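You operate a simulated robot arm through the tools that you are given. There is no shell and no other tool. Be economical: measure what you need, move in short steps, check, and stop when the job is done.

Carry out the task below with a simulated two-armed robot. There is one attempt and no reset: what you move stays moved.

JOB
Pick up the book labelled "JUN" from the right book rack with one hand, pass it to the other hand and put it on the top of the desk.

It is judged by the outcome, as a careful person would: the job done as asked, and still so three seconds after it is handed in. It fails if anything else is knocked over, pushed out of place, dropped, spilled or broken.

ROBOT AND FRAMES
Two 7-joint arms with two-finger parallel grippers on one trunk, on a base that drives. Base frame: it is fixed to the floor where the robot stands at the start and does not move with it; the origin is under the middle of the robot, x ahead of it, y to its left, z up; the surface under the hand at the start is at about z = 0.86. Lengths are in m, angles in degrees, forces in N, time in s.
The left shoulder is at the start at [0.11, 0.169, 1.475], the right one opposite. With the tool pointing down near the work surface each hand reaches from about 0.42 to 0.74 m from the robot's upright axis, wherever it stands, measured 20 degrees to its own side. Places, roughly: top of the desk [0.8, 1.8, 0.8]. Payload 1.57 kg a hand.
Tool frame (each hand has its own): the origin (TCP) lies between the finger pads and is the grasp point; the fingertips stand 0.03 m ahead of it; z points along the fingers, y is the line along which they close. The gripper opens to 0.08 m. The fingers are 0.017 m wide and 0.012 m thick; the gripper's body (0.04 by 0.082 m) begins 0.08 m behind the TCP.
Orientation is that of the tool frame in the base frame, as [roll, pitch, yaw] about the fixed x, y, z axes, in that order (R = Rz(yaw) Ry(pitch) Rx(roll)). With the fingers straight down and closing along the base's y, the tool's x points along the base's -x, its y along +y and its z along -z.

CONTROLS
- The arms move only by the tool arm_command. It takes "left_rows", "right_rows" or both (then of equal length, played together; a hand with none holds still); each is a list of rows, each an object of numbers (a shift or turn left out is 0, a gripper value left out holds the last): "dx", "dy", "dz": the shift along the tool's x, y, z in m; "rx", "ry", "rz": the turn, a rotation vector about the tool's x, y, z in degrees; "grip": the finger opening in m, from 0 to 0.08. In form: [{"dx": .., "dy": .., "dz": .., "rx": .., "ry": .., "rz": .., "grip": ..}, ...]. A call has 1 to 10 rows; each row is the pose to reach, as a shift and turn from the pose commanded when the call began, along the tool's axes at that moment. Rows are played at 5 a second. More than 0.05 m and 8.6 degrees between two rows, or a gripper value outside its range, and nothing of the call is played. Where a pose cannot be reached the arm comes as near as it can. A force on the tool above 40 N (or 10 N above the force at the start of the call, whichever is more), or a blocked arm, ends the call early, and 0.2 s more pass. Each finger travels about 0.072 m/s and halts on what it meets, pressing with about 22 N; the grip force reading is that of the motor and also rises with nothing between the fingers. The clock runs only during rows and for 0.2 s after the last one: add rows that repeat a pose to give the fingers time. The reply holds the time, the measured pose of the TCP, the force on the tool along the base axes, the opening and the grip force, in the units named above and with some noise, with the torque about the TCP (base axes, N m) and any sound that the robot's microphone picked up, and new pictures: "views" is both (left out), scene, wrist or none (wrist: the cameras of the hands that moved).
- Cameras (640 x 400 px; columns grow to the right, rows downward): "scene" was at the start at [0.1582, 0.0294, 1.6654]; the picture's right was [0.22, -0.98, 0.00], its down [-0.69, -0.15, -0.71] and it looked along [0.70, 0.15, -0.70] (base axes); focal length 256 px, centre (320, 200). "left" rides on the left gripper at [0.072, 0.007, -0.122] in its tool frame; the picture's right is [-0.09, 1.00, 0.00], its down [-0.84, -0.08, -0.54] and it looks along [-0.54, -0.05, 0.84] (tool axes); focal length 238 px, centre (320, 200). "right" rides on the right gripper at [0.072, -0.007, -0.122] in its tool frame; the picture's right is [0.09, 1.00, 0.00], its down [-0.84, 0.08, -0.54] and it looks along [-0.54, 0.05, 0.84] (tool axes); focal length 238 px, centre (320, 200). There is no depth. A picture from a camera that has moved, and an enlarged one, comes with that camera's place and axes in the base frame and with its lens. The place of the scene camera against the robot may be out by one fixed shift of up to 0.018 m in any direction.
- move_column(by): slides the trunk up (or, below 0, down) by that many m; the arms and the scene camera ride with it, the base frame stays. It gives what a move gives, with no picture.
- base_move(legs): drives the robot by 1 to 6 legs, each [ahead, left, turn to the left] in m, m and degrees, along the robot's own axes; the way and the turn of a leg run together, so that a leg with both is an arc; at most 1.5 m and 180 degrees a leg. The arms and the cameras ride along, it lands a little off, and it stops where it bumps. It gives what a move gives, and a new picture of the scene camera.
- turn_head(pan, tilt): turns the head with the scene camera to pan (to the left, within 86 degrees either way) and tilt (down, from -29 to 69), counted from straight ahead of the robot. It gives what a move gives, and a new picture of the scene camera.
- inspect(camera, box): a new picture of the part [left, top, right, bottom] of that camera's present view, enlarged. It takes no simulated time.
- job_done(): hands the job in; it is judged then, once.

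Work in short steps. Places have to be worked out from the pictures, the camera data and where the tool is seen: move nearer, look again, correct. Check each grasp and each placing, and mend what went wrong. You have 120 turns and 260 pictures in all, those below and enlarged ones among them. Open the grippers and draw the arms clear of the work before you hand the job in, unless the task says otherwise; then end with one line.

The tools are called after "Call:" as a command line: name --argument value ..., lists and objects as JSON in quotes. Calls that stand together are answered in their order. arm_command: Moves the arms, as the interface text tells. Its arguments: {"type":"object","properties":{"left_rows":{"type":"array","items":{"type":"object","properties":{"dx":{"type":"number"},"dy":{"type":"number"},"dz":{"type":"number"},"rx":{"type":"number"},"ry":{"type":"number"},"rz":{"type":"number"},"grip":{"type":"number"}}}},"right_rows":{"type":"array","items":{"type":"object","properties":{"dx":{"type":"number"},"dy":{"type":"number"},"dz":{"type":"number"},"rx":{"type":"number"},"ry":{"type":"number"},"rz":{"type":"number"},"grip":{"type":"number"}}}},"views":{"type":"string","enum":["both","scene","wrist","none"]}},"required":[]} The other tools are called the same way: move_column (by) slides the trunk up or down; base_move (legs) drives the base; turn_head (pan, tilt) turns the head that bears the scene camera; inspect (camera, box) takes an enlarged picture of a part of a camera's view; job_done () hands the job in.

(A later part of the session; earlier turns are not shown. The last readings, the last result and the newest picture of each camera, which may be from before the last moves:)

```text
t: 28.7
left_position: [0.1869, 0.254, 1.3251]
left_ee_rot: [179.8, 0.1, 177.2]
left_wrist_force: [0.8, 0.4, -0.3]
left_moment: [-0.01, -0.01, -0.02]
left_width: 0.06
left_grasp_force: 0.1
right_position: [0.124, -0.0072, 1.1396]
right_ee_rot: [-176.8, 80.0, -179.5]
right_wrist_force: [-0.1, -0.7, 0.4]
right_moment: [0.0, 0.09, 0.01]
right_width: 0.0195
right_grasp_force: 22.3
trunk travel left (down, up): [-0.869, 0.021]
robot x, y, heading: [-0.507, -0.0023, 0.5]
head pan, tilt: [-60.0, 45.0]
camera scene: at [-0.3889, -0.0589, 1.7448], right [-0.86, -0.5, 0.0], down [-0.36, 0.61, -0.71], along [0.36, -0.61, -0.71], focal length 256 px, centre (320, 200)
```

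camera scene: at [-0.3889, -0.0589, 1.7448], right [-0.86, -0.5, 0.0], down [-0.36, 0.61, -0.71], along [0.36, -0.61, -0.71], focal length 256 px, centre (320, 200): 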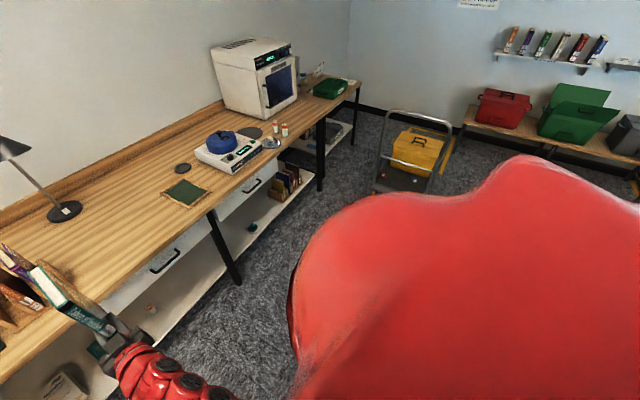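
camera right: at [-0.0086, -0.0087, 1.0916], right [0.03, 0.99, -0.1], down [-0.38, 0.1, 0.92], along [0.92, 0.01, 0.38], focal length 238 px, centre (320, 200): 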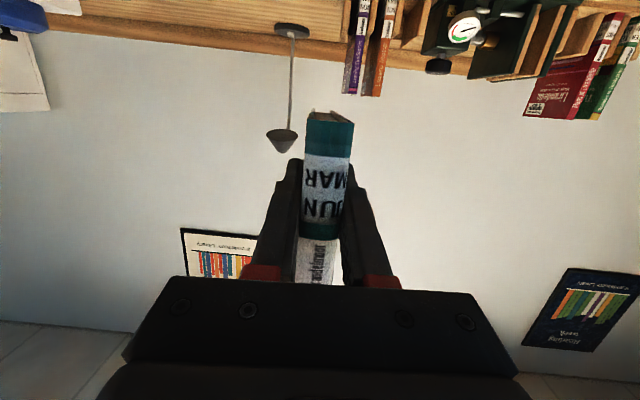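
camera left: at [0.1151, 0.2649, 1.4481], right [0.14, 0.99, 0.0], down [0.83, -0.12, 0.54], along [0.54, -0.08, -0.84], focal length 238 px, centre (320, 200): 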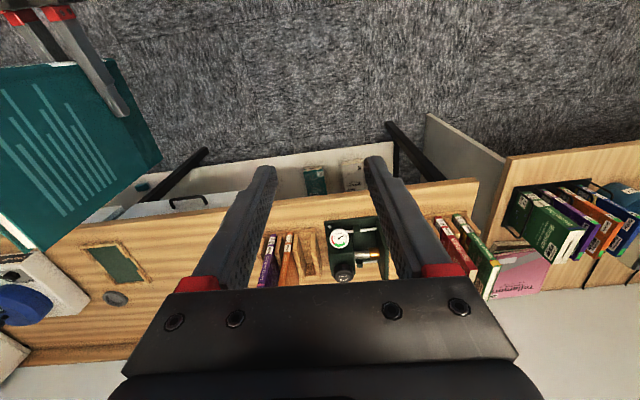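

No visible obstacle at the left, though the shoulder hides the floor. Try moving forward 0.15 first, then left.

Call:
base_move --legs '[[0.15, 0, 0], [0, 0.5, 0]]'

```text
t: 32.6
left_position: [0.3351, 0.7507, 1.3261]
left_ee_rot: [179.9, 0.2, 177.3]
left_wrist_force: [0.0, 0.1, -0.2]
left_moment: [0.02, 0.01, 0.01]
left_width: 0.0601
left_grasp_force: 0.1
right_position: [0.2731, 0.4889, 1.1395]
right_ee_rot: [-176.9, 80.0, -179.3]
right_wrist_force: [-0.1, -0.3, -3.0]
right_moment: [0.03, 0.08, -0.01]
right_width: 0.0198
right_grasp_force: 22.0
trunk travel left (down, up): [-0.869, 0.021]
robot x, y, heading: [-0.3615, 0.494, 0.1]
head pan, tilt: [-60.0, 45.0]
camera scene: at [-0.2405, 0.4363, 1.7448], right [-0.86, -0.51, 0.0], down [-0.36, 0.61, -0.71], along [0.36, -0.61, -0.71], focal length 256 px, centre (320, 200)
```

scene: 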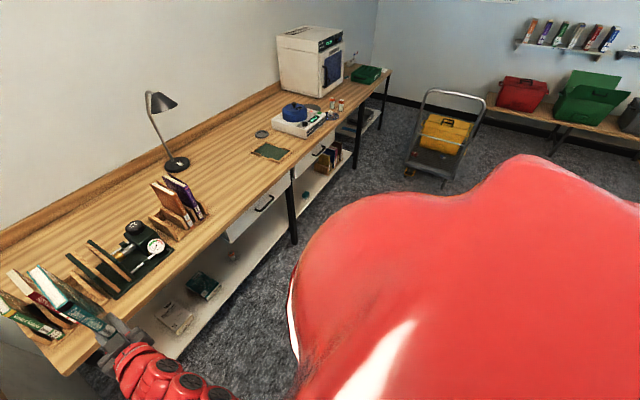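

That works. Turn the head toward the desk and continue left.

Call:
turn_head --pan 40 --tilt 45

Call:
base_move --legs '[[0, 0.7, 0]]'

```text
t: 34.4
left_position: [0.3347, 0.7514, 1.3259]
left_ee_rot: [-180.0, 0.0, 177.4]
left_wrist_force: [0.2, 0.6, -0.2]
left_moment: [-0.01, 0.05, 0.04]
left_width: 0.0601
left_grasp_force: 0.1
right_position: [0.2724, 0.4899, 1.1384]
right_ee_rot: [-176.7, 79.9, -179.4]
right_wrist_force: [0.8, -0.7, -3.7]
right_moment: [-0.03, 0.14, -0.04]
right_width: 0.0196
right_grasp_force: 22.2
trunk travel left (down, up): [-0.869, 0.021]
robot x, y, heading: [-0.3637, 0.4921, 0.5]
head pan, tilt: [40.0, 45.0]
camera scene: at [-0.2198, 0.5602, 1.7448], right [0.65, -0.76, 0.0], down [-0.54, -0.46, -0.71], along [0.54, 0.46, -0.71], focal length 256 px, centre (320, 200)
```

scene: 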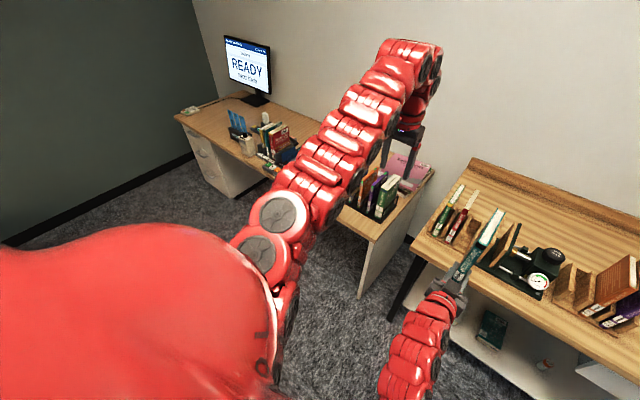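

```text
t: 38.2
left_position: [0.331, 1.4524, 1.3253]
left_ee_rot: [-180.0, 0.0, 177.0]
left_wrist_force: [0.5, -0.2, 0.0]
left_moment: [0.02, -0.01, 0.0]
left_width: 0.0601
left_grasp_force: 0.0
right_position: [0.2685, 1.1915, 1.1394]
right_ee_rot: [-176.9, 79.9, -179.7]
right_wrist_force: [0.3, 0.1, -3.0]
right_moment: [0.01, 0.15, 0.02]
right_width: 0.0197
right_grasp_force: 21.8
trunk travel left (down, up): [-0.869, 0.021]
robot x, y, heading: [-0.3615, 1.2022, 0.3]
head pan, tilt: [40.0, 45.0]
camera scene: at [-0.2233, 1.2638, 1.7448], right [0.64, -0.76, 0.0], down [-0.54, -0.46, -0.71], along [0.54, 0.46, -0.71], focal length 256 px, centre (320, 200)
```

scene: 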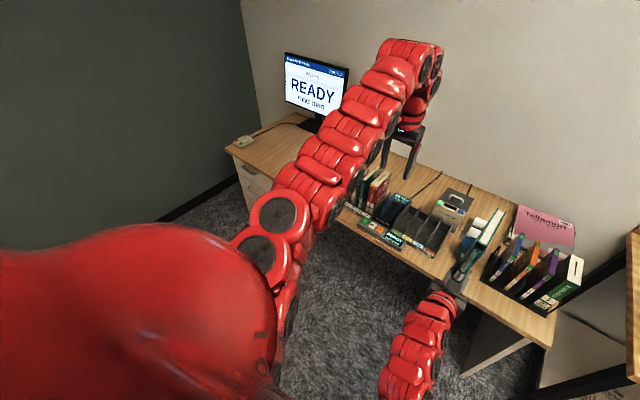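

Get a better view of the desk surface.

Call:
turn_head --pan 10 --tilt 45

Call:
inspect --camera "left" --box '[0, 0, 640, 400]'

```text
t: 39.2
left_position: [0.3315, 1.453, 1.3251]
left_ee_rot: [-180.0, 0.0, 177.1]
left_wrist_force: [0.3, 0.2, 0.5]
left_moment: [0.0, 0.02, 0.01]
left_width: 0.0599
left_grasp_force: 0.0
right_position: [0.2694, 1.1925, 1.1389]
right_ee_rot: [-176.8, 79.9, -179.5]
right_wrist_force: [0.4, 0.3, -2.5]
right_moment: [0.0, 0.13, -0.01]
right_width: 0.0199
right_grasp_force: 21.9
trunk travel left (down, up): [-0.869, 0.021]
robot x, y, heading: [-0.3648, 1.2009, 0.0]
head pan, tilt: [10.0, 45.0]
camera scene: at [-0.2053, 1.2263, 1.7448], right [0.18, -0.98, 0.0], down [-0.7, -0.13, -0.71], along [0.7, 0.13, -0.71], focal length 256 px, centre (320, 200)
```

scene: 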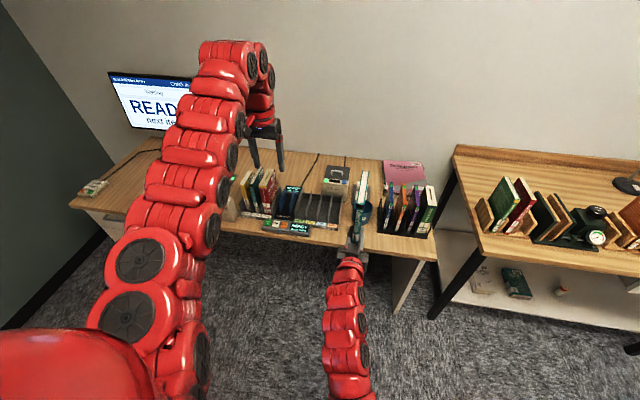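

```text
1.00 times, centred on (320, 200) of left (not enlarged: the box is as wide or as high as the picture)
camera zoom: at [0.2601, 1.4638, 1.4483], right [0.14, 0.99, 0.0], down [0.83, -0.12, 0.54], along [0.54, -0.08, -0.84], focal length 238 px, centre (320, 200)
```

zoom: 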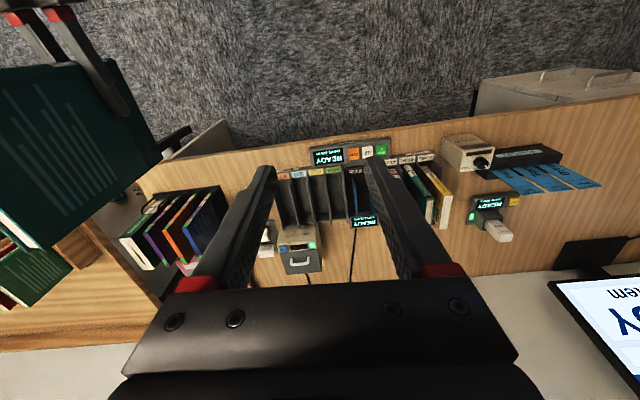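

The free area seems to be the left part of the desk, near the monitor. Drive left 0.7 more and look.

Call:
base_move --legs '[[0, 0.7, 0]]'

Call:
inspect --camera "left" --box '[0, 0, 640, 400]'

```text
t: 43.0
left_position: [0.322, 2.1659, 1.3254]
left_ee_rot: [-179.9, 0.1, 177.8]
left_wrist_force: [0.2, -0.2, -0.5]
left_moment: [0.03, 0.06, 0.01]
left_width: 0.0599
left_grasp_force: 0.0
right_position: [0.2626, 1.9038, 1.1395]
right_ee_rot: [-176.9, 79.9, -179.0]
right_wrist_force: [0.3, 0.4, -2.8]
right_moment: [-0.01, 0.13, -0.01]
right_width: 0.0198
right_grasp_force: 21.9
trunk travel left (down, up): [-0.869, 0.021]
robot x, y, heading: [-0.3713, 1.9072, 1.0]
head pan, tilt: [10.0, 45.0]
camera scene: at [-0.2119, 1.9325, 1.7448], right [0.19, -0.98, 0.0], down [-0.69, -0.13, -0.71], along [0.69, 0.13, -0.71], focal length 256 px, centre (320, 200)
```

scene: 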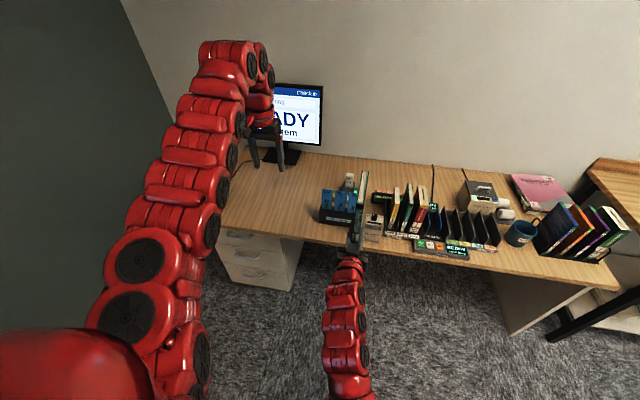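

```text
1.00 times, centred on (320, 200) of left (not enlarged: the box is as wide or as high as the picture)
camera zoom: at [0.2505, 2.1756, 1.4484], right [0.13, 0.99, 0.0], down [0.83, -0.11, 0.54], along [0.54, -0.07, -0.84], focal length 238 px, centre (320, 200)
```

zoom: 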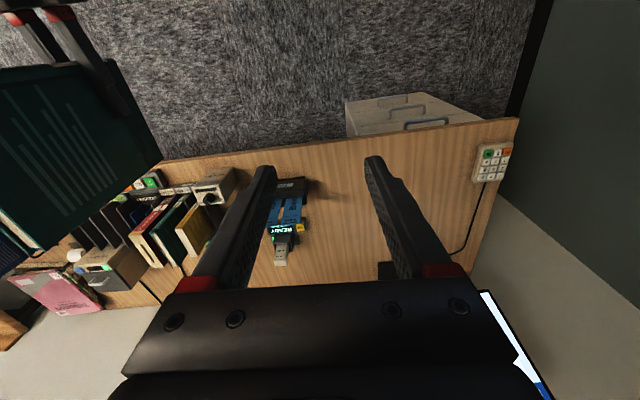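

There's a clear area at about x 0.5–0.95, y 2.1–2.55. Retract the left hand a bit, then move the base left so the book is in front of this area.

Call:
arm_command --left_rows '[{"dx": 0.04, "dz": 0.01}, {"dx": 0.08, "dz": 0.01}, {"dx": 0.12, "dz": 0.01}, {"dx": 0.15, "dz": 0.01}]' --views "none"

Call:
base_move --legs '[[0, 0.36, -1]]'

```text
t: 44.0
left_position: [0.2403, 2.1771, 1.2884]
left_ee_rot: [-179.9, 0.0, 177.8]
left_wrist_force: [-0.7, 0.0, 0.3]
left_moment: [0.0, -0.02, 0.02]
left_width: 0.0599
left_grasp_force: 0.1
left hand out of reach, approached as far as the arm can: row 1, 2, 3, 4
right_position: [0.2629, 1.9063, 1.1392]
right_ee_rot: [-176.6, 79.9, -178.7]
right_wrist_force: [-0.2, 0.2, -2.4]
right_moment: [0.0, 0.09, 0.01]
right_width: 0.0195
right_grasp_force: 22.1
trunk travel left (down, up): [-0.869, 0.021]
robot x, y, heading: [-0.3705, 1.9065, 1.2]
head pan, tilt: [10.0, 45.0]
```

```text
t: 46.4
left_position: [0.2421, 2.5259, 1.2891]
left_ee_rot: [180.0, 0.0, 176.6]
left_wrist_force: [0.8, 0.5, 0.0]
left_moment: [0.01, 0.0, 0.02]
left_width: 0.0601
left_grasp_force: 0.0
right_position: [0.2592, 2.2528, 1.1395]
right_ee_rot: [-177.0, 79.8, 179.9]
right_wrist_force: [-0.8, 0.2, -3.4]
right_moment: [0.04, 0.16, 0.0]
right_width: 0.02
right_grasp_force: 21.8
trunk travel left (down, up): [-0.869, 0.021]
robot x, y, heading: [-0.3698, 2.2643, -0.2]
head pan, tilt: [10.0, 45.0]
camera scene: at [-0.2137, 2.29, 1.7448], right [0.17, -0.99, 0.0], down [-0.7, -0.12, -0.71], along [0.7, 0.12, -0.71], focal length 256 px, centre (320, 200)
```

scene: 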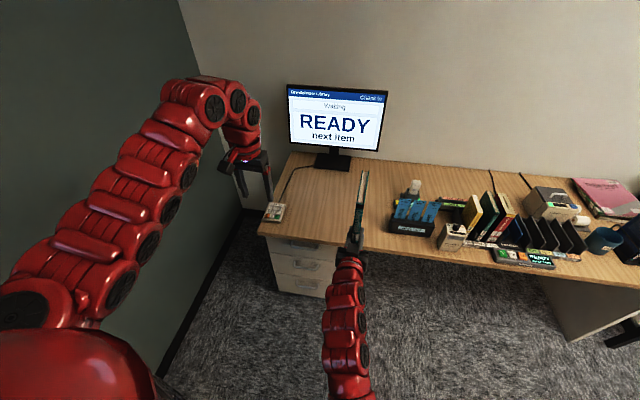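

Clear desk area directly ahead (y 2.12–2.57). Lower the trunk 0.17 and drive forward 0.36 so the book is over the desk.

Call:
move_column --by -0.17

Call:
base_move --legs '[[0.36, 0, 0]]'

```text
t: 48.3
left_position: [0.2422, 2.5251, 1.1174]
left_ee_rot: [-179.9, 0.0, 176.7]
left_wrist_force: [0.7, 0.3, -0.1]
left_moment: [-0.03, -0.01, 0.02]
left_width: 0.06
left_grasp_force: 0.0
right_position: [0.2594, 2.2541, 0.9699]
right_ee_rot: [-176.6, 79.9, -180.0]
right_wrist_force: [-0.2, -1.2, -2.5]
right_moment: [0.01, 0.14, -0.01]
right_width: 0.0196
right_grasp_force: 22.6
trunk travel left (down, up): [-0.699, 0.191]
robot x, y, heading: [-0.3718, 2.2665, -0.1]
head pan, tilt: [10.0, 45.0]
```

```text
t: 50.6
left_position: [0.5999, 2.5287, 1.1201]
left_ee_rot: [-179.9, 0.0, 177.0]
left_wrist_force: [-0.1, -0.1, 0.2]
left_moment: [0.01, 0.02, -0.02]
left_width: 0.0602
left_grasp_force: 0.0
right_position: [0.6194, 2.2562, 0.9693]
right_ee_rot: [-176.6, 79.9, -179.5]
right_wrist_force: [0.0, -0.1, -3.4]
right_moment: [0.0, 0.12, -0.02]
right_width: 0.0198
right_grasp_force: 22.1
trunk travel left (down, up): [-0.699, 0.191]
robot x, y, heading: [-0.0142, 2.2635, 0.3]
head pan, tilt: [10.0, 45.0]
camera scene: at [0.145, 2.2915, 1.5748], right [0.17, -0.98, 0.0], down [-0.7, -0.12, -0.71], along [0.7, 0.12, -0.71], focal length 256 px, centre (320, 200)
```

scene: 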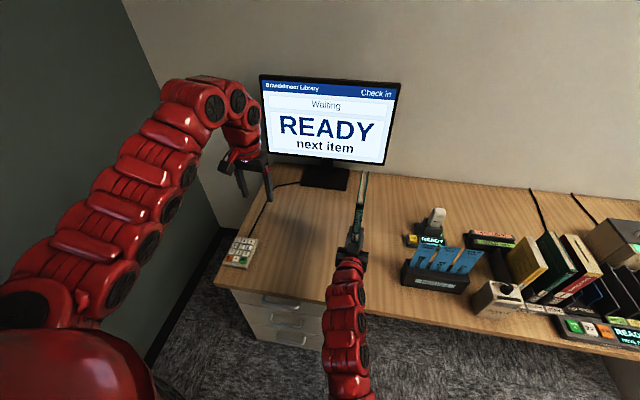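

Over the free area. Lower a further 0.07 and roll the book partly toward the left (30°), watching the grip.

Call:
move_column --by -0.07

Call:
arm_command --right_rows '[{"rz": -8}, {"rz": -16}, {"rz": -24}, {"rz": -32}, {"rz": -32}]'

```text
t: 51.7
left_position: [0.5994, 2.5281, 1.0488]
left_ee_rot: [-179.8, 0.0, 177.0]
left_wrist_force: [-0.1, 0.1, 0.0]
left_moment: [0.02, 0.02, -0.01]
left_width: 0.0597
left_grasp_force: 0.1
right_position: [0.6192, 2.2565, 0.8995]
right_ee_rot: [-176.6, 79.8, -179.6]
right_wrist_force: [0.0, 1.1, -2.9]
right_moment: [-0.03, 0.09, -0.01]
right_width: 0.02
right_grasp_force: 22.2
trunk travel left (down, up): [-0.629, 0.261]
robot x, y, heading: [-0.0164, 2.2655, 0.2]
head pan, tilt: [10.0, 45.0]
```

```text
t: 52.9
left_position: [0.5996, 2.5281, 1.0481]
left_ee_rot: [-179.9, 0.0, 177.0]
left_wrist_force: [-0.9, 0.5, 0.2]
left_moment: [0.0, 0.01, -0.01]
left_width: 0.06
left_grasp_force: 0.0
right_position: [0.6181, 2.257, 0.899]
right_ee_rot: [-108.3, 56.0, -108.2]
right_wrist_force: [-0.6, -0.3, -3.3]
right_moment: [-0.11, 0.09, -0.04]
right_width: 0.0197
right_grasp_force: 22.0
trunk travel left (down, up): [-0.629, 0.261]
robot x, y, heading: [-0.0118, 2.266, 0.0]
head pan, tilt: [10.0, 45.0]
camera scene: at [0.1449, 2.2917, 1.5048], right [0.17, -0.98, 0.0], down [-0.7, -0.12, -0.71], along [0.7, 0.12, -0.71], focal length 256 px, centre (320, 200)
camera right: at [0.4868, 2.2196, 0.8656], right [-0.07, 0.79, -0.61], down [-0.39, 0.54, 0.75], along [0.92, 0.29, 0.27], focal length 238 px, centre (320, 200)
```

scene: 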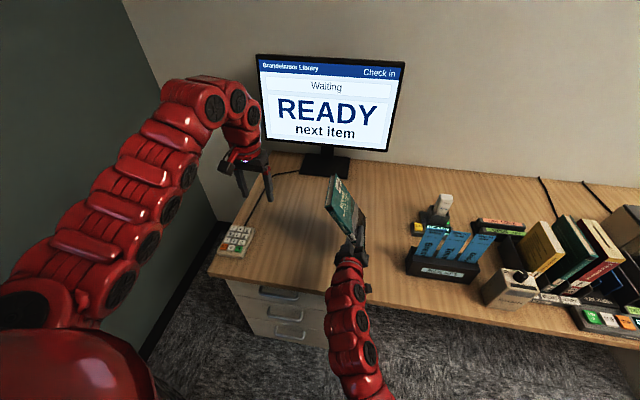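
right: 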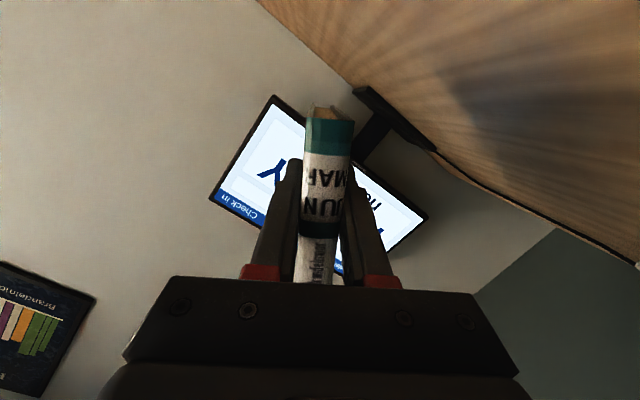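

Rolling works, grip steady. Continue to ~-64° roll.

Call:
arm_command --right_rows '[{"rz": -8}, {"rz": -16}, {"rz": -24}, {"rz": -32}, {"rz": -32}]'

```text
t: 54.1
left_position: [0.5995, 2.5276, 1.0489]
left_ee_rot: [-179.9, 0.0, 177.0]
left_wrist_force: [-0.5, 0.7, 0.1]
left_moment: [0.02, -0.03, 0.01]
left_width: 0.06
left_grasp_force: 0.1
right_position: [0.6191, 2.2565, 0.8996]
right_ee_rot: [-101.2, 24.9, -97.7]
right_wrist_force: [0.5, 0.7, -2.9]
right_moment: [-0.18, 0.14, 0.0]
right_width: 0.0196
right_grasp_force: 21.9
trunk travel left (down, up): [-0.629, 0.261]
robot x, y, heading: [-0.0127, 2.2684, 0.4]
head pan, tilt: [10.0, 45.0]
camera scene: at [0.1449, 2.2916, 1.5048], right [0.17, -0.98, 0.0], down [-0.7, -0.12, -0.71], along [0.7, 0.12, -0.71], focal length 256 px, centre (320, 200)
camera right: at [0.4919, 2.1951, 0.8976], right [-0.15, 0.35, -0.93], down [-0.44, 0.81, 0.38], along [0.89, 0.46, 0.04], focal length 238 px, centre (320, 200)
```

scene: 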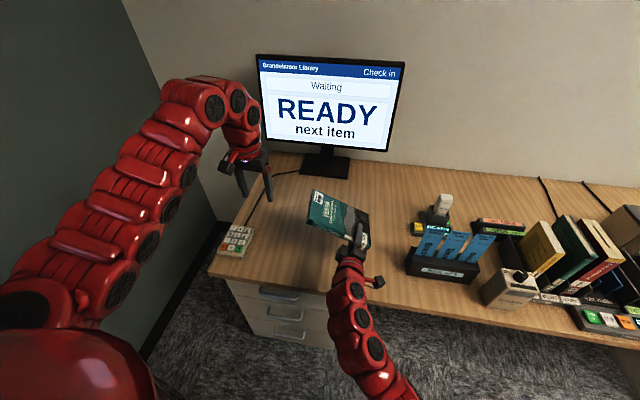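
right: 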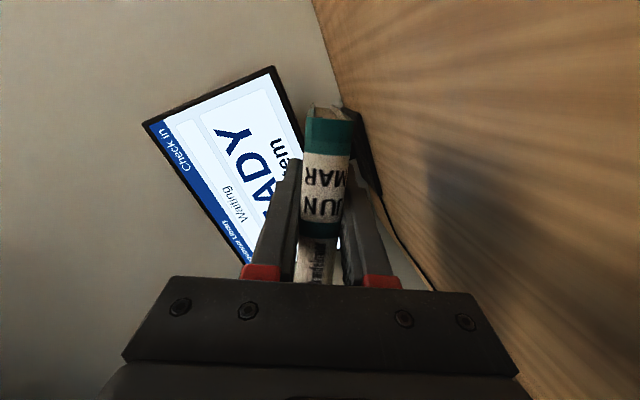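

Grip steady. Finish the roll to ~90°.

Call:
arm_command --right_rows '[{"rz": -8}, {"rz": -16}, {"rz": -24}, {"rz": -24}]'

Call:
inspect --camera "scene" --box '[210, 150, 410, 320]'

```text
t: 55.1
left_position: [0.6008, 2.5284, 1.0489]
left_ee_rot: [-179.9, 0.0, 177.1]
left_wrist_force: [-0.5, 0.1, -0.1]
left_moment: [-0.01, 0.01, -0.02]
left_width: 0.0599
left_grasp_force: 0.0
right_position: [0.6181, 2.2562, 0.8988]
right_ee_rot: [-100.1, 1.3, -93.2]
right_wrist_force: [-0.2, -0.2, -4.1]
right_moment: [-0.22, 0.06, 0.0]
right_width: 0.0198
right_grasp_force: 22.1
trunk travel left (down, up): [-0.629, 0.261]
robot x, y, heading: [-0.0106, 2.2644, 0.1]
head pan, tilt: [10.0, 45.0]
camera scene: at [0.1449, 2.2917, 1.5048], right [0.17, -0.98, 0.0], down [-0.7, -0.12, -0.71], along [0.7, 0.12, -0.71], focal length 256 px, centre (320, 200)
camera right: at [0.496, 2.1905, 0.9267], right [-0.18, -0.06, -0.98], down [-0.5, 0.87, 0.04], along [0.85, 0.5, -0.18], focal length 238 px, centre (320, 200)
```

scene: 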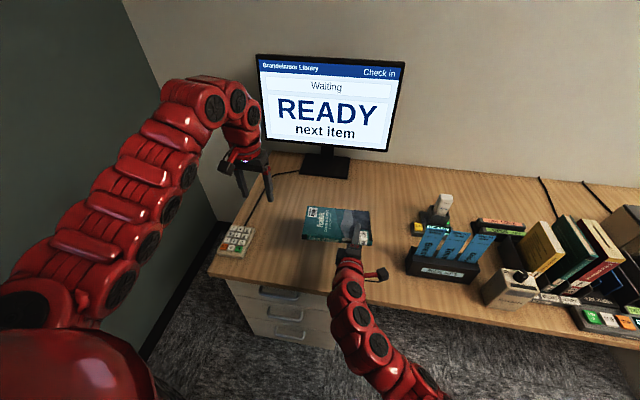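
right: 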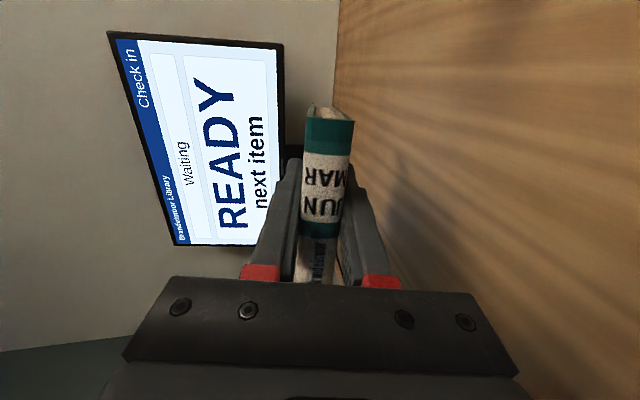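

```text
2.35 times, centred on (310, 235) of scene
camera zoom: at [0.1449, 2.2917, 1.5048], right [0.17, -0.98, 0.0], down [-0.7, -0.12, -0.71], along [0.7, 0.12, -0.71], focal length 602 px, centre (344, 118)
```

zoom: 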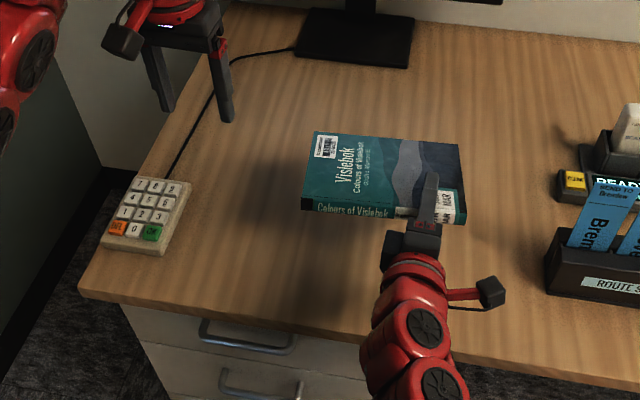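

Book is level with ~10° nose-down, above free surface. Pitch 4° more and descend most of the way.

Call:
arm_command --right_rows '[{"dy": 0.015, "dz": 0.003, "rx": -2}, {"dy": 0.03, "dz": 0.006, "rx": -4}, {"dy": 0.045, "dz": 0.008, "rx": -4}, {"dy": 0.045, "dz": 0.008, "rx": -4}]'

Call:
inspect --camera "scene" --box '[250, 170, 410, 300]'

```text
t: 56.1
left_position: [0.5994, 2.5281, 1.0479]
left_ee_rot: [-179.9, 0.0, 177.0]
left_wrist_force: [0.6, -0.6, 0.4]
left_moment: [0.02, 0.01, -0.01]
left_width: 0.0602
left_grasp_force: 0.1
right_position: [0.6191, 2.2582, 0.8537]
right_ee_rot: [-104.2, 1.4, -93.1]
right_wrist_force: [-0.1, -0.4, -3.0]
right_moment: [-0.17, 0.14, 0.03]
right_width: 0.0195
right_grasp_force: 22.5
trunk travel left (down, up): [-0.629, 0.261]
robot x, y, heading: [-0.0117, 2.2656, 0.2]
head pan, tilt: [10.0, 45.0]
camera scene: at [0.1449, 2.2916, 1.5048], right [0.17, -0.98, 0.0], down [-0.7, -0.12, -0.71], along [0.7, 0.12, -0.71], focal length 256 px, centre (320, 200)
camera right: at [0.4986, 2.1922, 0.8885], right [-0.25, -0.06, -0.97], down [-0.5, 0.86, 0.08], along [0.83, 0.5, -0.24], focal length 238 px, centre (320, 200)
```

scene: 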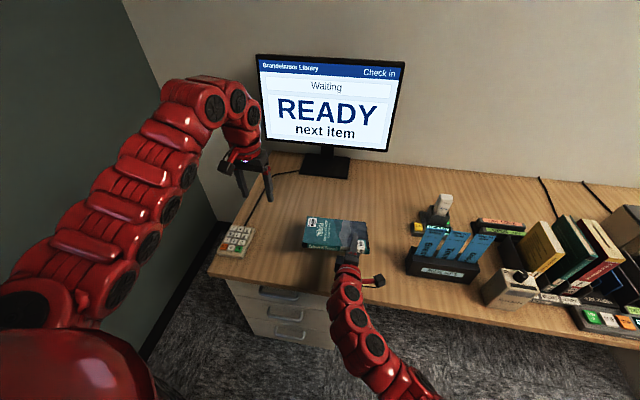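
right: 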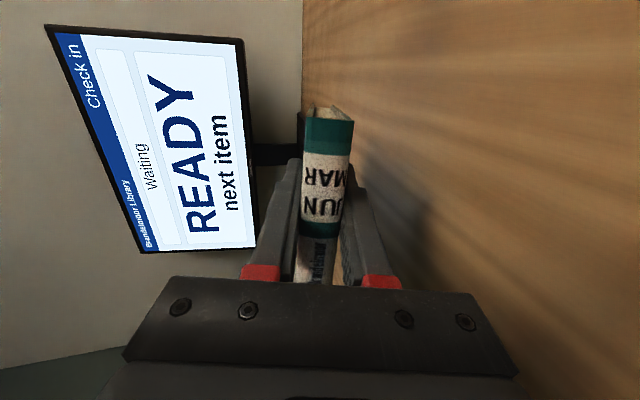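

```text
3.08 times, centred on (330, 235) of scene
camera zoom: at [0.1449, 2.2916, 1.5048], right [0.17, -0.98, 0.0], down [-0.7, -0.12, -0.71], along [0.7, 0.12, -0.71], focal length 788 px, centre (289, 92)
```

zoom: 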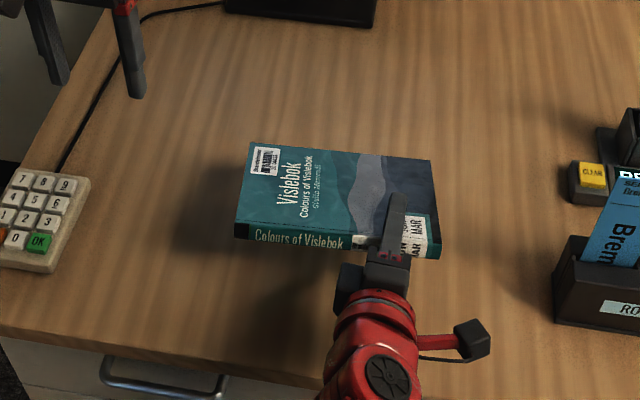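

Far edge should be ~1 cm above the desk. Descend in small steps until contact.

Call:
arm_command --right_rows '[{"dy": 0.006, "dz": 0.0015}, {"dy": 0.012, "dz": 0.003}, {"dy": 0.017, "dz": 0.004}, {"dy": 0.021, "dz": 0.005}, {"dy": 0.021, "dz": 0.005}]' --views "wrist"

Call:
inspect --camera "scene" --box '[250, 170, 410, 300]'

```text
t: 57.3
left_position: [0.5997, 2.5283, 1.0485]
left_ee_rot: [-179.9, 0.0, 177.0]
left_wrist_force: [-0.8, 0.1, -0.4]
left_moment: [-0.01, -0.01, -0.02]
left_width: 0.0601
left_grasp_force: 0.1
right_position: [0.6184, 2.2582, 0.8318]
right_ee_rot: [-104.1, 1.4, -93.2]
right_wrist_force: [-0.4, 0.1, -3.1]
right_moment: [-0.18, 0.08, -0.01]
right_width: 0.0197
right_grasp_force: 22.3
trunk travel left (down, up): [-0.629, 0.261]
robot x, y, heading: [-0.0171, 2.2651, 0.3]
head pan, tilt: [10.0, 45.0]
camera right: at [0.4987, 2.1926, 0.8671], right [-0.25, -0.05, -0.97], down [-0.5, 0.86, 0.08], along [0.83, 0.5, -0.24], focal length 238 px, centre (320, 200)
```

right: 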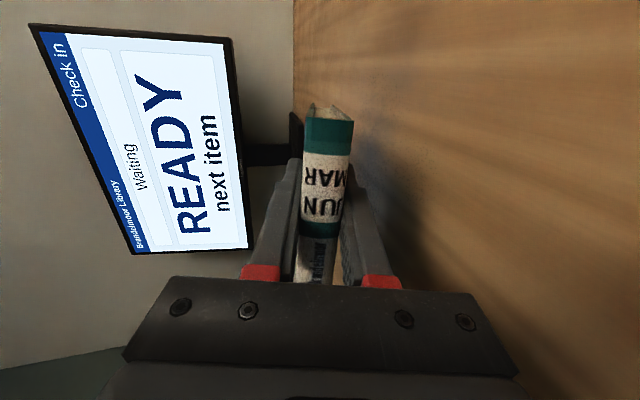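

```text
3.08 times, centred on (330, 235) of scene
camera zoom: at [0.1449, 2.2915, 1.5048], right [0.17, -0.98, 0.0], down [-0.7, -0.12, -0.71], along [0.7, 0.12, -0.71], focal length 788 px, centre (289, 92)
```

zoom: 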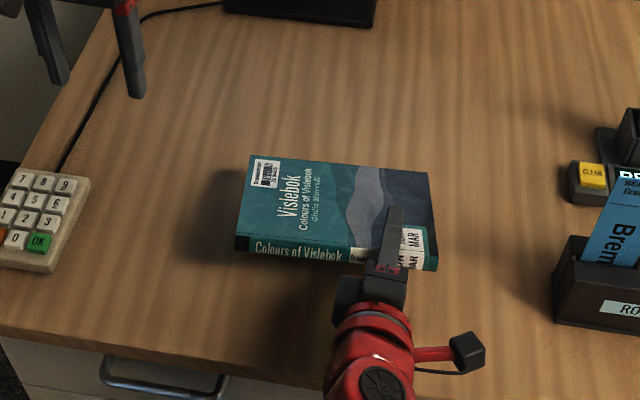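

No contact yet; continue down.

Call:
arm_command --right_rows '[{"dy": 0.005, "dz": 0.0012}, {"dy": 0.01, "dz": 0.0025}, {"dy": 0.015, "dz": 0.004}, {"dy": 0.02, "dz": 0.005}, {"dy": 0.02, "dz": 0.005}]' --views "wrist"

Call:
inspect --camera "scene" --box '[250, 170, 410, 300]'

```text
t: 58.5
left_position: [0.6005, 2.529, 1.0486]
left_ee_rot: [-180.0, -0.1, 177.0]
left_wrist_force: [-0.9, 0.1, -0.5]
left_moment: [0.01, -0.01, 0.0]
left_width: 0.0601
left_grasp_force: 0.0
right_position: [0.619, 2.2586, 0.8118]
right_ee_rot: [-104.0, 1.4, -93.2]
right_wrist_force: [-0.8, -0.2, -3.3]
right_moment: [-0.19, 0.11, 0.03]
right_width: 0.0199
right_grasp_force: 21.7
trunk travel left (down, up): [-0.629, 0.261]
robot x, y, heading: [-0.0151, 2.2662, -0.1]
head pan, tilt: [10.0, 45.0]
camera right: at [0.4981, 2.193, 0.8477], right [-0.25, -0.05, -0.97], down [-0.5, 0.86, 0.08], along [0.83, 0.5, -0.24], focal length 238 px, centre (320, 200)
```

right: 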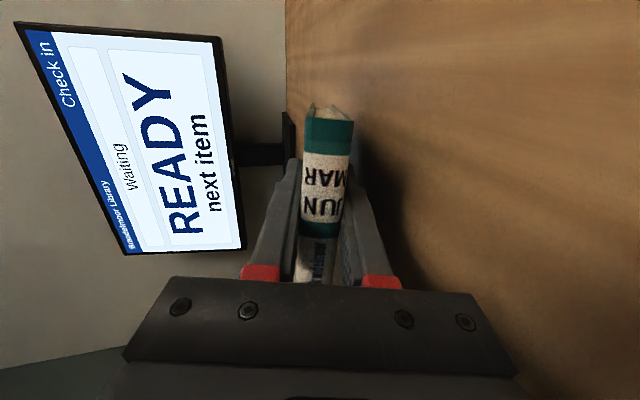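

```text
3.08 times, centred on (330, 235) of scene
camera zoom: at [0.1449, 2.2916, 1.5048], right [0.17, -0.98, 0.0], down [-0.7, -0.12, -0.71], along [0.7, 0.12, -0.71], focal length 788 px, centre (289, 92)
```

zoom: 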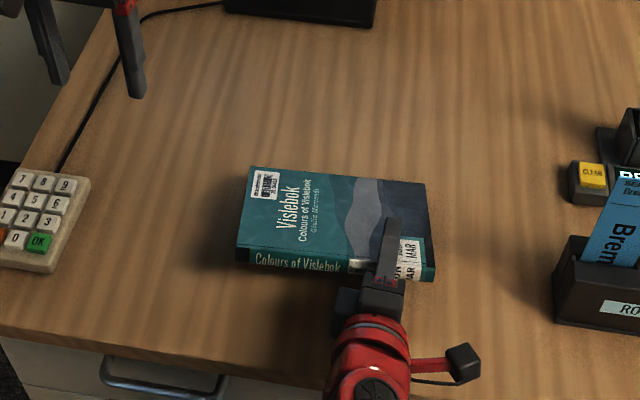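

Still no contact; desk is lower than 0.8. Continue in small steps.

Call:
arm_command --right_rows '[{"dy": 0.006, "dz": 0.0015}, {"dy": 0.012, "dz": 0.003}, {"dy": 0.018, "dz": 0.0045}, {"dy": 0.024, "dz": 0.006}, {"dy": 0.024, "dz": 0.006}]' --views "wrist"

Call:
inspect --camera "scene" --box '[250, 170, 410, 300]'

```text
t: 59.7
left_position: [0.5984, 2.5281, 1.0489]
left_ee_rot: [-179.9, 0.1, 177.0]
left_wrist_force: [-0.1, -0.3, -0.4]
left_moment: [0.01, -0.04, -0.01]
left_width: 0.06
left_grasp_force: 0.0
right_position: [0.6182, 2.2605, 0.79]
right_ee_rot: [-103.9, 1.5, -93.2]
right_wrist_force: [-3.7, -2.0, 13.2]
right_moment: [-0.51, -1.63, -0.15]
right_width: 0.0226
right_grasp_force: 21.9
trunk travel left (down, up): [-0.629, 0.261]
robot x, y, heading: [-0.0168, 2.2658, 0.4]
head pan, tilt: [10.0, 45.0]
camera right: at [0.4971, 2.1941, 0.8248], right [-0.24, -0.06, -0.97], down [-0.5, 0.86, 0.07], along [0.83, 0.5, -0.24], focal length 238 px, centre (320, 200)
```

right: 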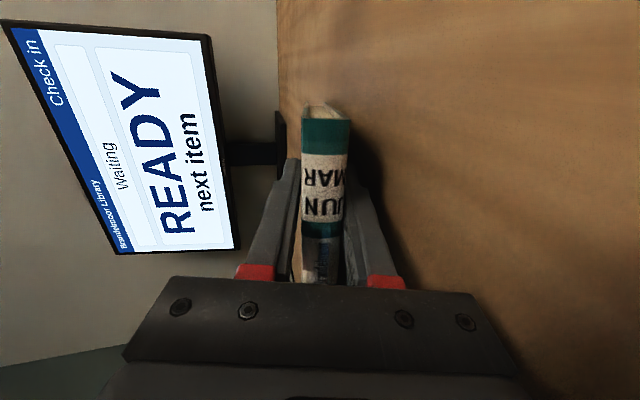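

```text
3.08 times, centred on (330, 235) of scene
camera zoom: at [0.142, 2.2913, 1.5053], right [0.17, -0.98, 0.0], down [-0.7, -0.12, -0.71], along [0.7, 0.12, -0.71], focal length 788 px, centre (289, 92)
```

zoom: 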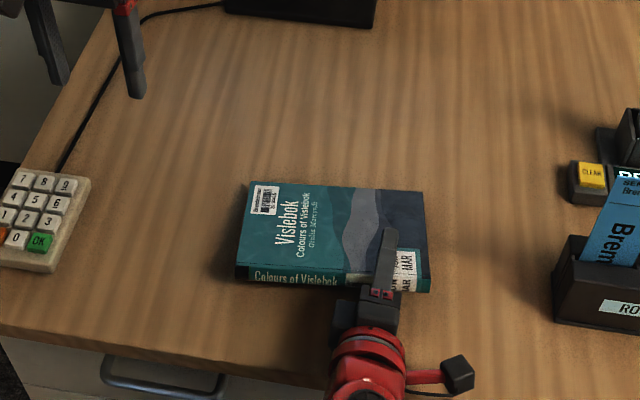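

Contact: far edge is on the desk (z≈0.75). Level the hand by 5° while lowering slightly to bring the spine down.

Call:
arm_command --right_rows '[{"rx": 2.5, "dy": 0.003}, {"rx": 5, "dy": 0.006}, {"rx": 5, "dy": 0.008}, {"rx": 5, "dy": 0.008}]' --views "wrist"

Call:
inspect --camera "scene" --box '[250, 170, 410, 300]'

```text
t: 60.2
left_position: [0.5983, 2.5281, 1.0501]
left_ee_rot: [-180.0, 0.0, 176.9]
left_wrist_force: [0.7, 0.3, 1.3]
left_moment: [0.02, 0.04, 0.0]
left_width: 0.0599
left_grasp_force: 0.0
right_position: [0.6164, 2.261, 0.7878]
right_ee_rot: [-99.2, 1.4, -93.2]
right_wrist_force: [-9.1, -0.1, 17.7]
right_moment: [-0.52, 2.22, -0.08]
right_width: 0.0198
right_grasp_force: 21.6
trunk travel left (down, up): [-0.629, 0.261]
robot x, y, heading: [-0.0121, 2.2604, 0.3]
head pan, tilt: [10.0, 45.0]
stopped in row 2 (right hand): the force on the tool passed its limit at 46 N (the readings are from after the stop); the commanded pose is now the measured one
camera right: at [0.4943, 2.1955, 0.8135], right [-0.16, -0.06, -0.98], down [-0.5, 0.87, 0.03], along [0.85, 0.5, -0.17], focal length 238 px, centre (320, 200)
```

right: 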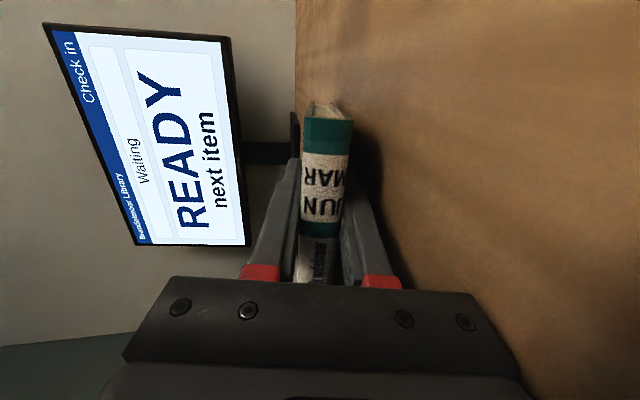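

```text
3.08 times, centred on (330, 235) of scene
camera zoom: at [0.1419, 2.2912, 1.5051], right [0.17, -0.98, 0.0], down [-0.7, -0.12, -0.71], along [0.7, 0.12, -0.71], focal length 788 px, centre (289, 92)
```

zoom: 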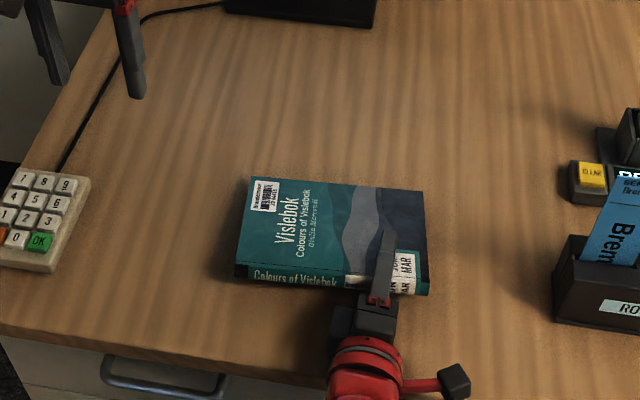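

The hand body touched the desk before the spine could lower. Return to ~14° pitch (far edge resting), then open so the book settles.

Call:
arm_command --right_rows '[{"rx": -2.5, "dy": -0.004}, {"rx": -5, "dy": -0.004}, {"rx": -5, "dy": -0.003}]' --views "wrist"

Call:
inspect --camera "scene" --box '[250, 170, 410, 300]'

```text
t: 61.0
left_position: [0.598, 2.5296, 1.0499]
left_ee_rot: [-179.9, 0.1, 176.9]
left_wrist_force: [-0.1, 0.0, 1.1]
left_moment: [-0.03, 0.03, 0.01]
left_width: 0.0601
left_grasp_force: 0.0
right_position: [0.6178, 2.2622, 0.7907]
right_ee_rot: [-104.3, 1.3, -93.0]
right_wrist_force: [-0.7, 5.0, 13.4]
right_moment: [-0.47, -1.51, 0.35]
right_width: 0.0231
right_grasp_force: 21.9
trunk travel left (down, up): [-0.629, 0.261]
robot x, y, heading: [-0.0092, 2.2682, -0.1]
head pan, tilt: [10.0, 45.0]
camera right: at [0.4979, 2.1952, 0.826], right [-0.25, -0.06, -0.97], down [-0.5, 0.86, 0.08], along [0.83, 0.5, -0.24], focal length 238 px, centre (320, 200)
```

right: 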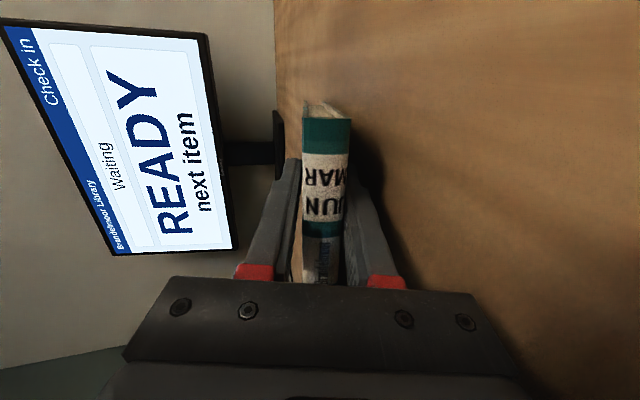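

```text
3.08 times, centred on (330, 235) of scene
camera zoom: at [0.1424, 2.2924, 1.5051], right [0.18, -0.98, 0.0], down [-0.7, -0.12, -0.71], along [0.7, 0.12, -0.71], focal length 788 px, centre (289, 92)
```

zoom: 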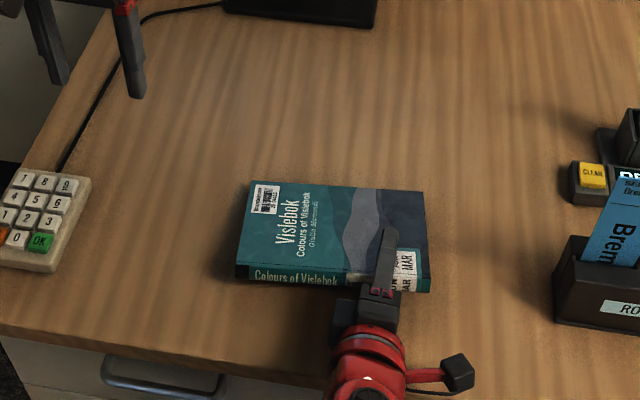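

Far edge rests on desk. Ease slightly and open to 0.042.

Call:
arm_command --right_rows '[{"rx": 1.5}, {"rx": 1.5, "grip": 0.03}, {"rx": 1.5, "grip": 0.042}, {"rx": 1.5, "grip": 0.042}]' --views "wrist"

Call:
inspect --camera "scene" --box '[250, 170, 410, 300]'

```text
t: 62.0
left_position: [0.5984, 2.5289, 1.0493]
left_ee_rot: [-179.9, 0.1, 176.9]
left_wrist_force: [-0.1, -0.3, 0.3]
left_moment: [0.0, -0.02, -0.01]
left_width: 0.0602
left_grasp_force: 0.0
right_position: [0.6181, 2.261, 0.7911]
right_ee_rot: [-102.9, 1.3, -93.1]
right_wrist_force: [4.2, 6.6, 18.4]
right_moment: [-0.01, -0.65, 0.19]
right_width: 0.0255
right_grasp_force: 0.1
trunk travel left (down, up): [-0.629, 0.261]
robot x, y, heading: [-0.0129, 2.265, 0.3]
head pan, tilt: [10.0, 45.0]
camera right: at [0.4967, 2.1951, 0.8231], right [-0.23, -0.06, -0.97], down [-0.5, 0.86, 0.06], along [0.84, 0.5, -0.22], focal length 238 px, centre (320, 200)
```

right: 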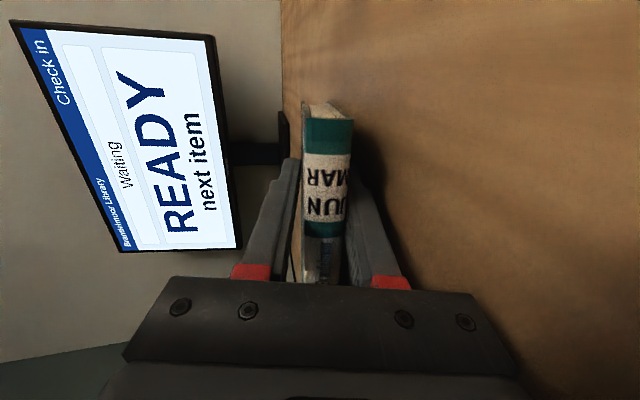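

```text
3.08 times, centred on (330, 235) of scene
camera zoom: at [0.1426, 2.2926, 1.5051], right [0.17, -0.98, 0.0], down [-0.7, -0.12, -0.71], along [0.7, 0.12, -0.71], focal length 788 px, centre (289, 92)
```

zoom: 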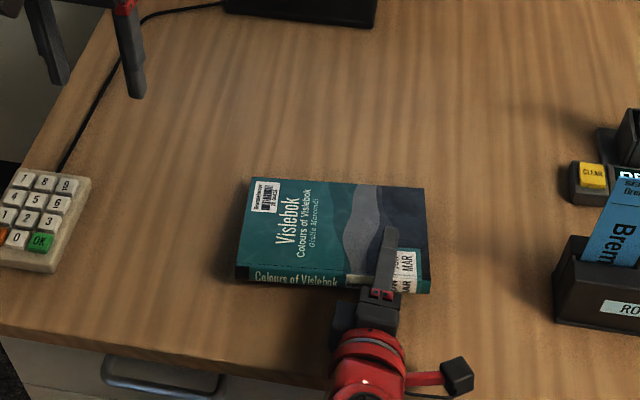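

Opening stalled because the lower fingertip meets the desk. Raise slightly while opening.

Call:
arm_command --right_rows '[{"dy": -0.004, "grip": 0.042}, {"dy": -0.008, "grip": 0.045}, {"dy": -0.01, "grip": 0.045}, {"dy": -0.01, "grip": 0.045}]' --views "wrist"

Call:
inspect --camera "scene" --box '[250, 170, 410, 300]'

```text
t: 63.0
left_position: [0.5987, 2.5287, 1.049]
left_ee_rot: [-179.9, 0.1, 177.1]
left_wrist_force: [0.8, -0.4, -0.2]
left_moment: [0.03, 0.04, 0.0]
left_width: 0.0596
left_grasp_force: 0.1
right_position: [0.6192, 2.2593, 0.7987]
right_ee_rot: [-103.1, 1.3, -93.3]
right_wrist_force: [-5.1, 5.2, 5.7]
right_moment: [0.19, -0.03, 0.06]
right_width: 0.0413
right_grasp_force: 0.0
trunk travel left (down, up): [-0.629, 0.261]
robot x, y, heading: [-0.0164, 2.2668, 0.3]
head pan, tilt: [10.0, 45.0]
camera right: at [0.4992, 2.1943, 0.8316], right [-0.23, -0.06, -0.97], down [-0.5, 0.87, 0.07], along [0.84, 0.5, -0.23], focal length 238 px, centre (320, 200)
```

right: 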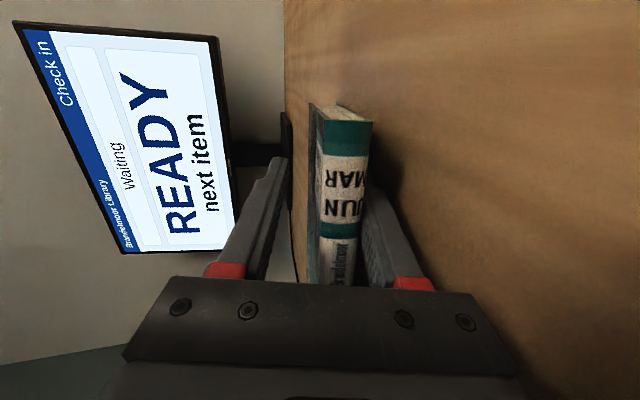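

```text
3.08 times, centred on (330, 235) of scene
camera zoom: at [0.1429, 2.2922, 1.5049], right [0.17, -0.98, 0.0], down [-0.7, -0.12, -0.71], along [0.7, 0.12, -0.71], focal length 788 px, centre (289, 92)
```

zoom: 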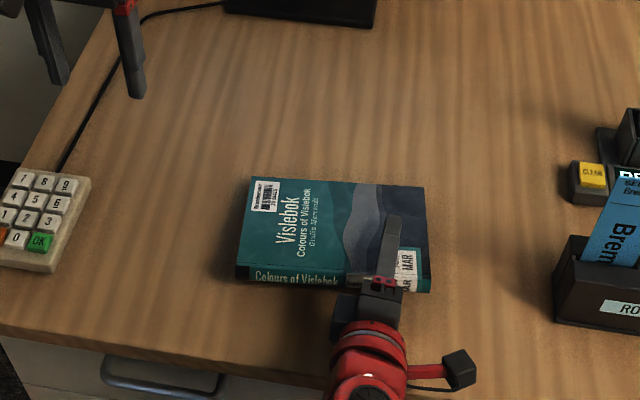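

Book rests on the lower finger. Withdraw the hand backward along the tool axis.

Call:
arm_command --right_rows '[{"dz": -0.03, "dy": 0.002}, {"dz": -0.06, "dy": 0.004}, {"dz": -0.085, "dy": 0.004}, {"dz": -0.085, "dy": 0.004}]'

Call:
inspect --camera "scene" --box '[250, 170, 410, 300]'

```text
t: 64.0
left_position: [0.5993, 2.5282, 1.0484]
left_ee_rot: [-179.9, -0.1, 177.0]
left_wrist_force: [0.6, 0.1, -0.7]
left_moment: [0.0, -0.02, 0.0]
left_width: 0.0599
left_grasp_force: 0.1
right_position: [0.5376, 2.2657, 0.8137]
right_ee_rot: [-103.1, 1.3, -93.3]
right_wrist_force: [0.5, -0.6, -2.3]
right_moment: [-0.01, 0.09, -0.02]
right_width: 0.0466
right_grasp_force: 0.6
trunk travel left (down, up): [-0.629, 0.261]
robot x, y, heading: [-0.014, 2.2663, -0.1]
head pan, tilt: [10.0, 45.0]
camera scene: at [0.1448, 2.2916, 1.5048], right [0.17, -0.98, 0.0], down [-0.7, -0.12, -0.71], along [0.7, 0.12, -0.71], focal length 256 px, centre (320, 200)
camera right: at [0.4159, 2.1998, 0.8463], right [-0.23, -0.06, -0.97], down [-0.5, 0.87, 0.07], along [0.84, 0.5, -0.23], focal length 238 px, centre (320, 200)
```

scene: 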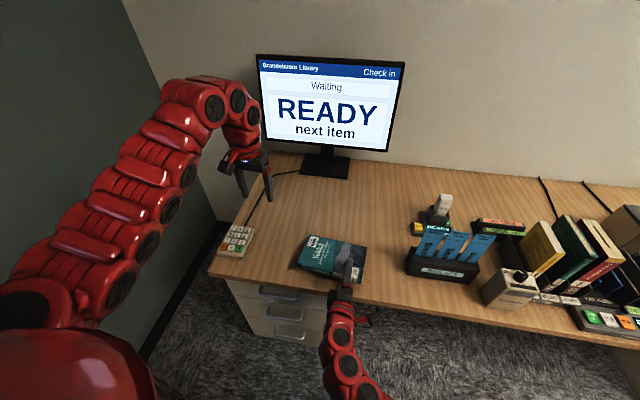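
right: 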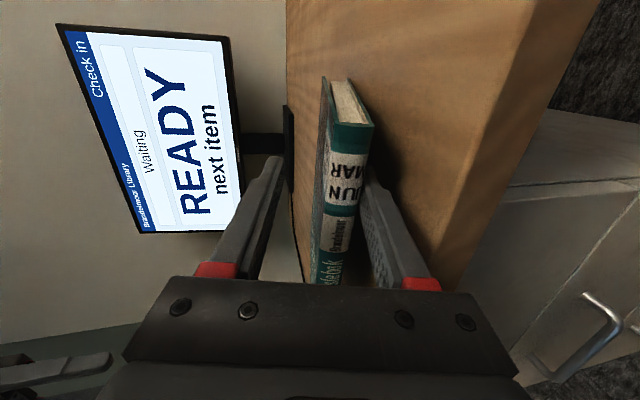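

```text
3.08 times, centred on (330, 235) of scene
camera zoom: at [0.1448, 2.2916, 1.5048], right [0.17, -0.98, 0.0], down [-0.7, -0.12, -0.71], along [0.7, 0.12, -0.71], focal length 788 px, centre (289, 92)
```

zoom: 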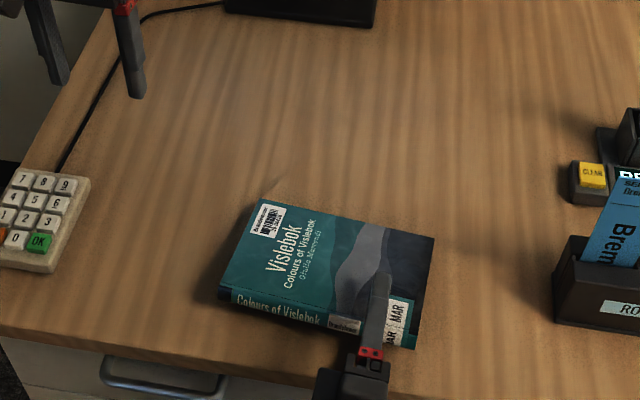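

The book slid back ~5 cm on the lower finger (still ≈6 cm from the desk edge). I'll use the left hand, closed, to press lightly on the book while the right withdraws. First move it above (0.64, 2.34).

Call:
arm_command --left_rows '[{"dx": -0.01, "dy": -0.045, "grip": 0.03}, {"dx": -0.02, "dy": -0.09, "grip": 0.0}, {"dx": -0.035, "dy": -0.135}, {"dx": -0.045, "dy": -0.185}, {"dx": -0.045, "dy": -0.185, "dz": 0.045}, {"dx": -0.045, "dy": -0.185, "dz": 0.09}, {"dx": -0.045, "dy": -0.185, "dz": 0.135}, {"dx": -0.045, "dy": -0.185, "dz": 0.18}, {"dx": -0.045, "dy": -0.185, "dz": 0.2}, {"dx": -0.045, "dy": -0.185, "dz": 0.2}]'

Call:
inspect --camera "scene" --box '[250, 170, 410, 300]'

```text
refused: row 4 steps farther than a row can; nothing moved
```

```text
3.08 times, centred on (330, 235) of scene
camera zoom: at [0.1448, 2.2916, 1.5048], right [0.17, -0.98, 0.0], down [-0.7, -0.12, -0.71], along [0.7, 0.12, -0.71], focal length 788 px, centre (289, 92)
```

zoom: 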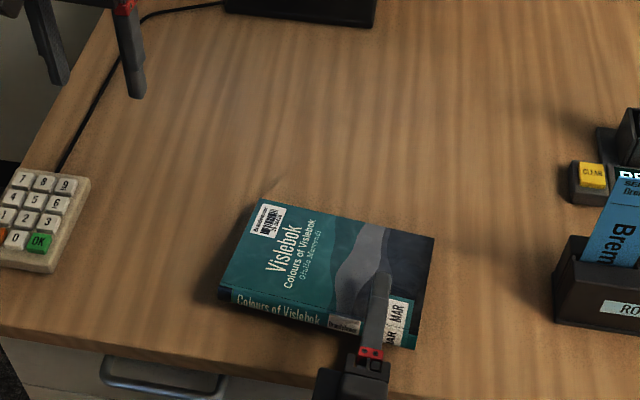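

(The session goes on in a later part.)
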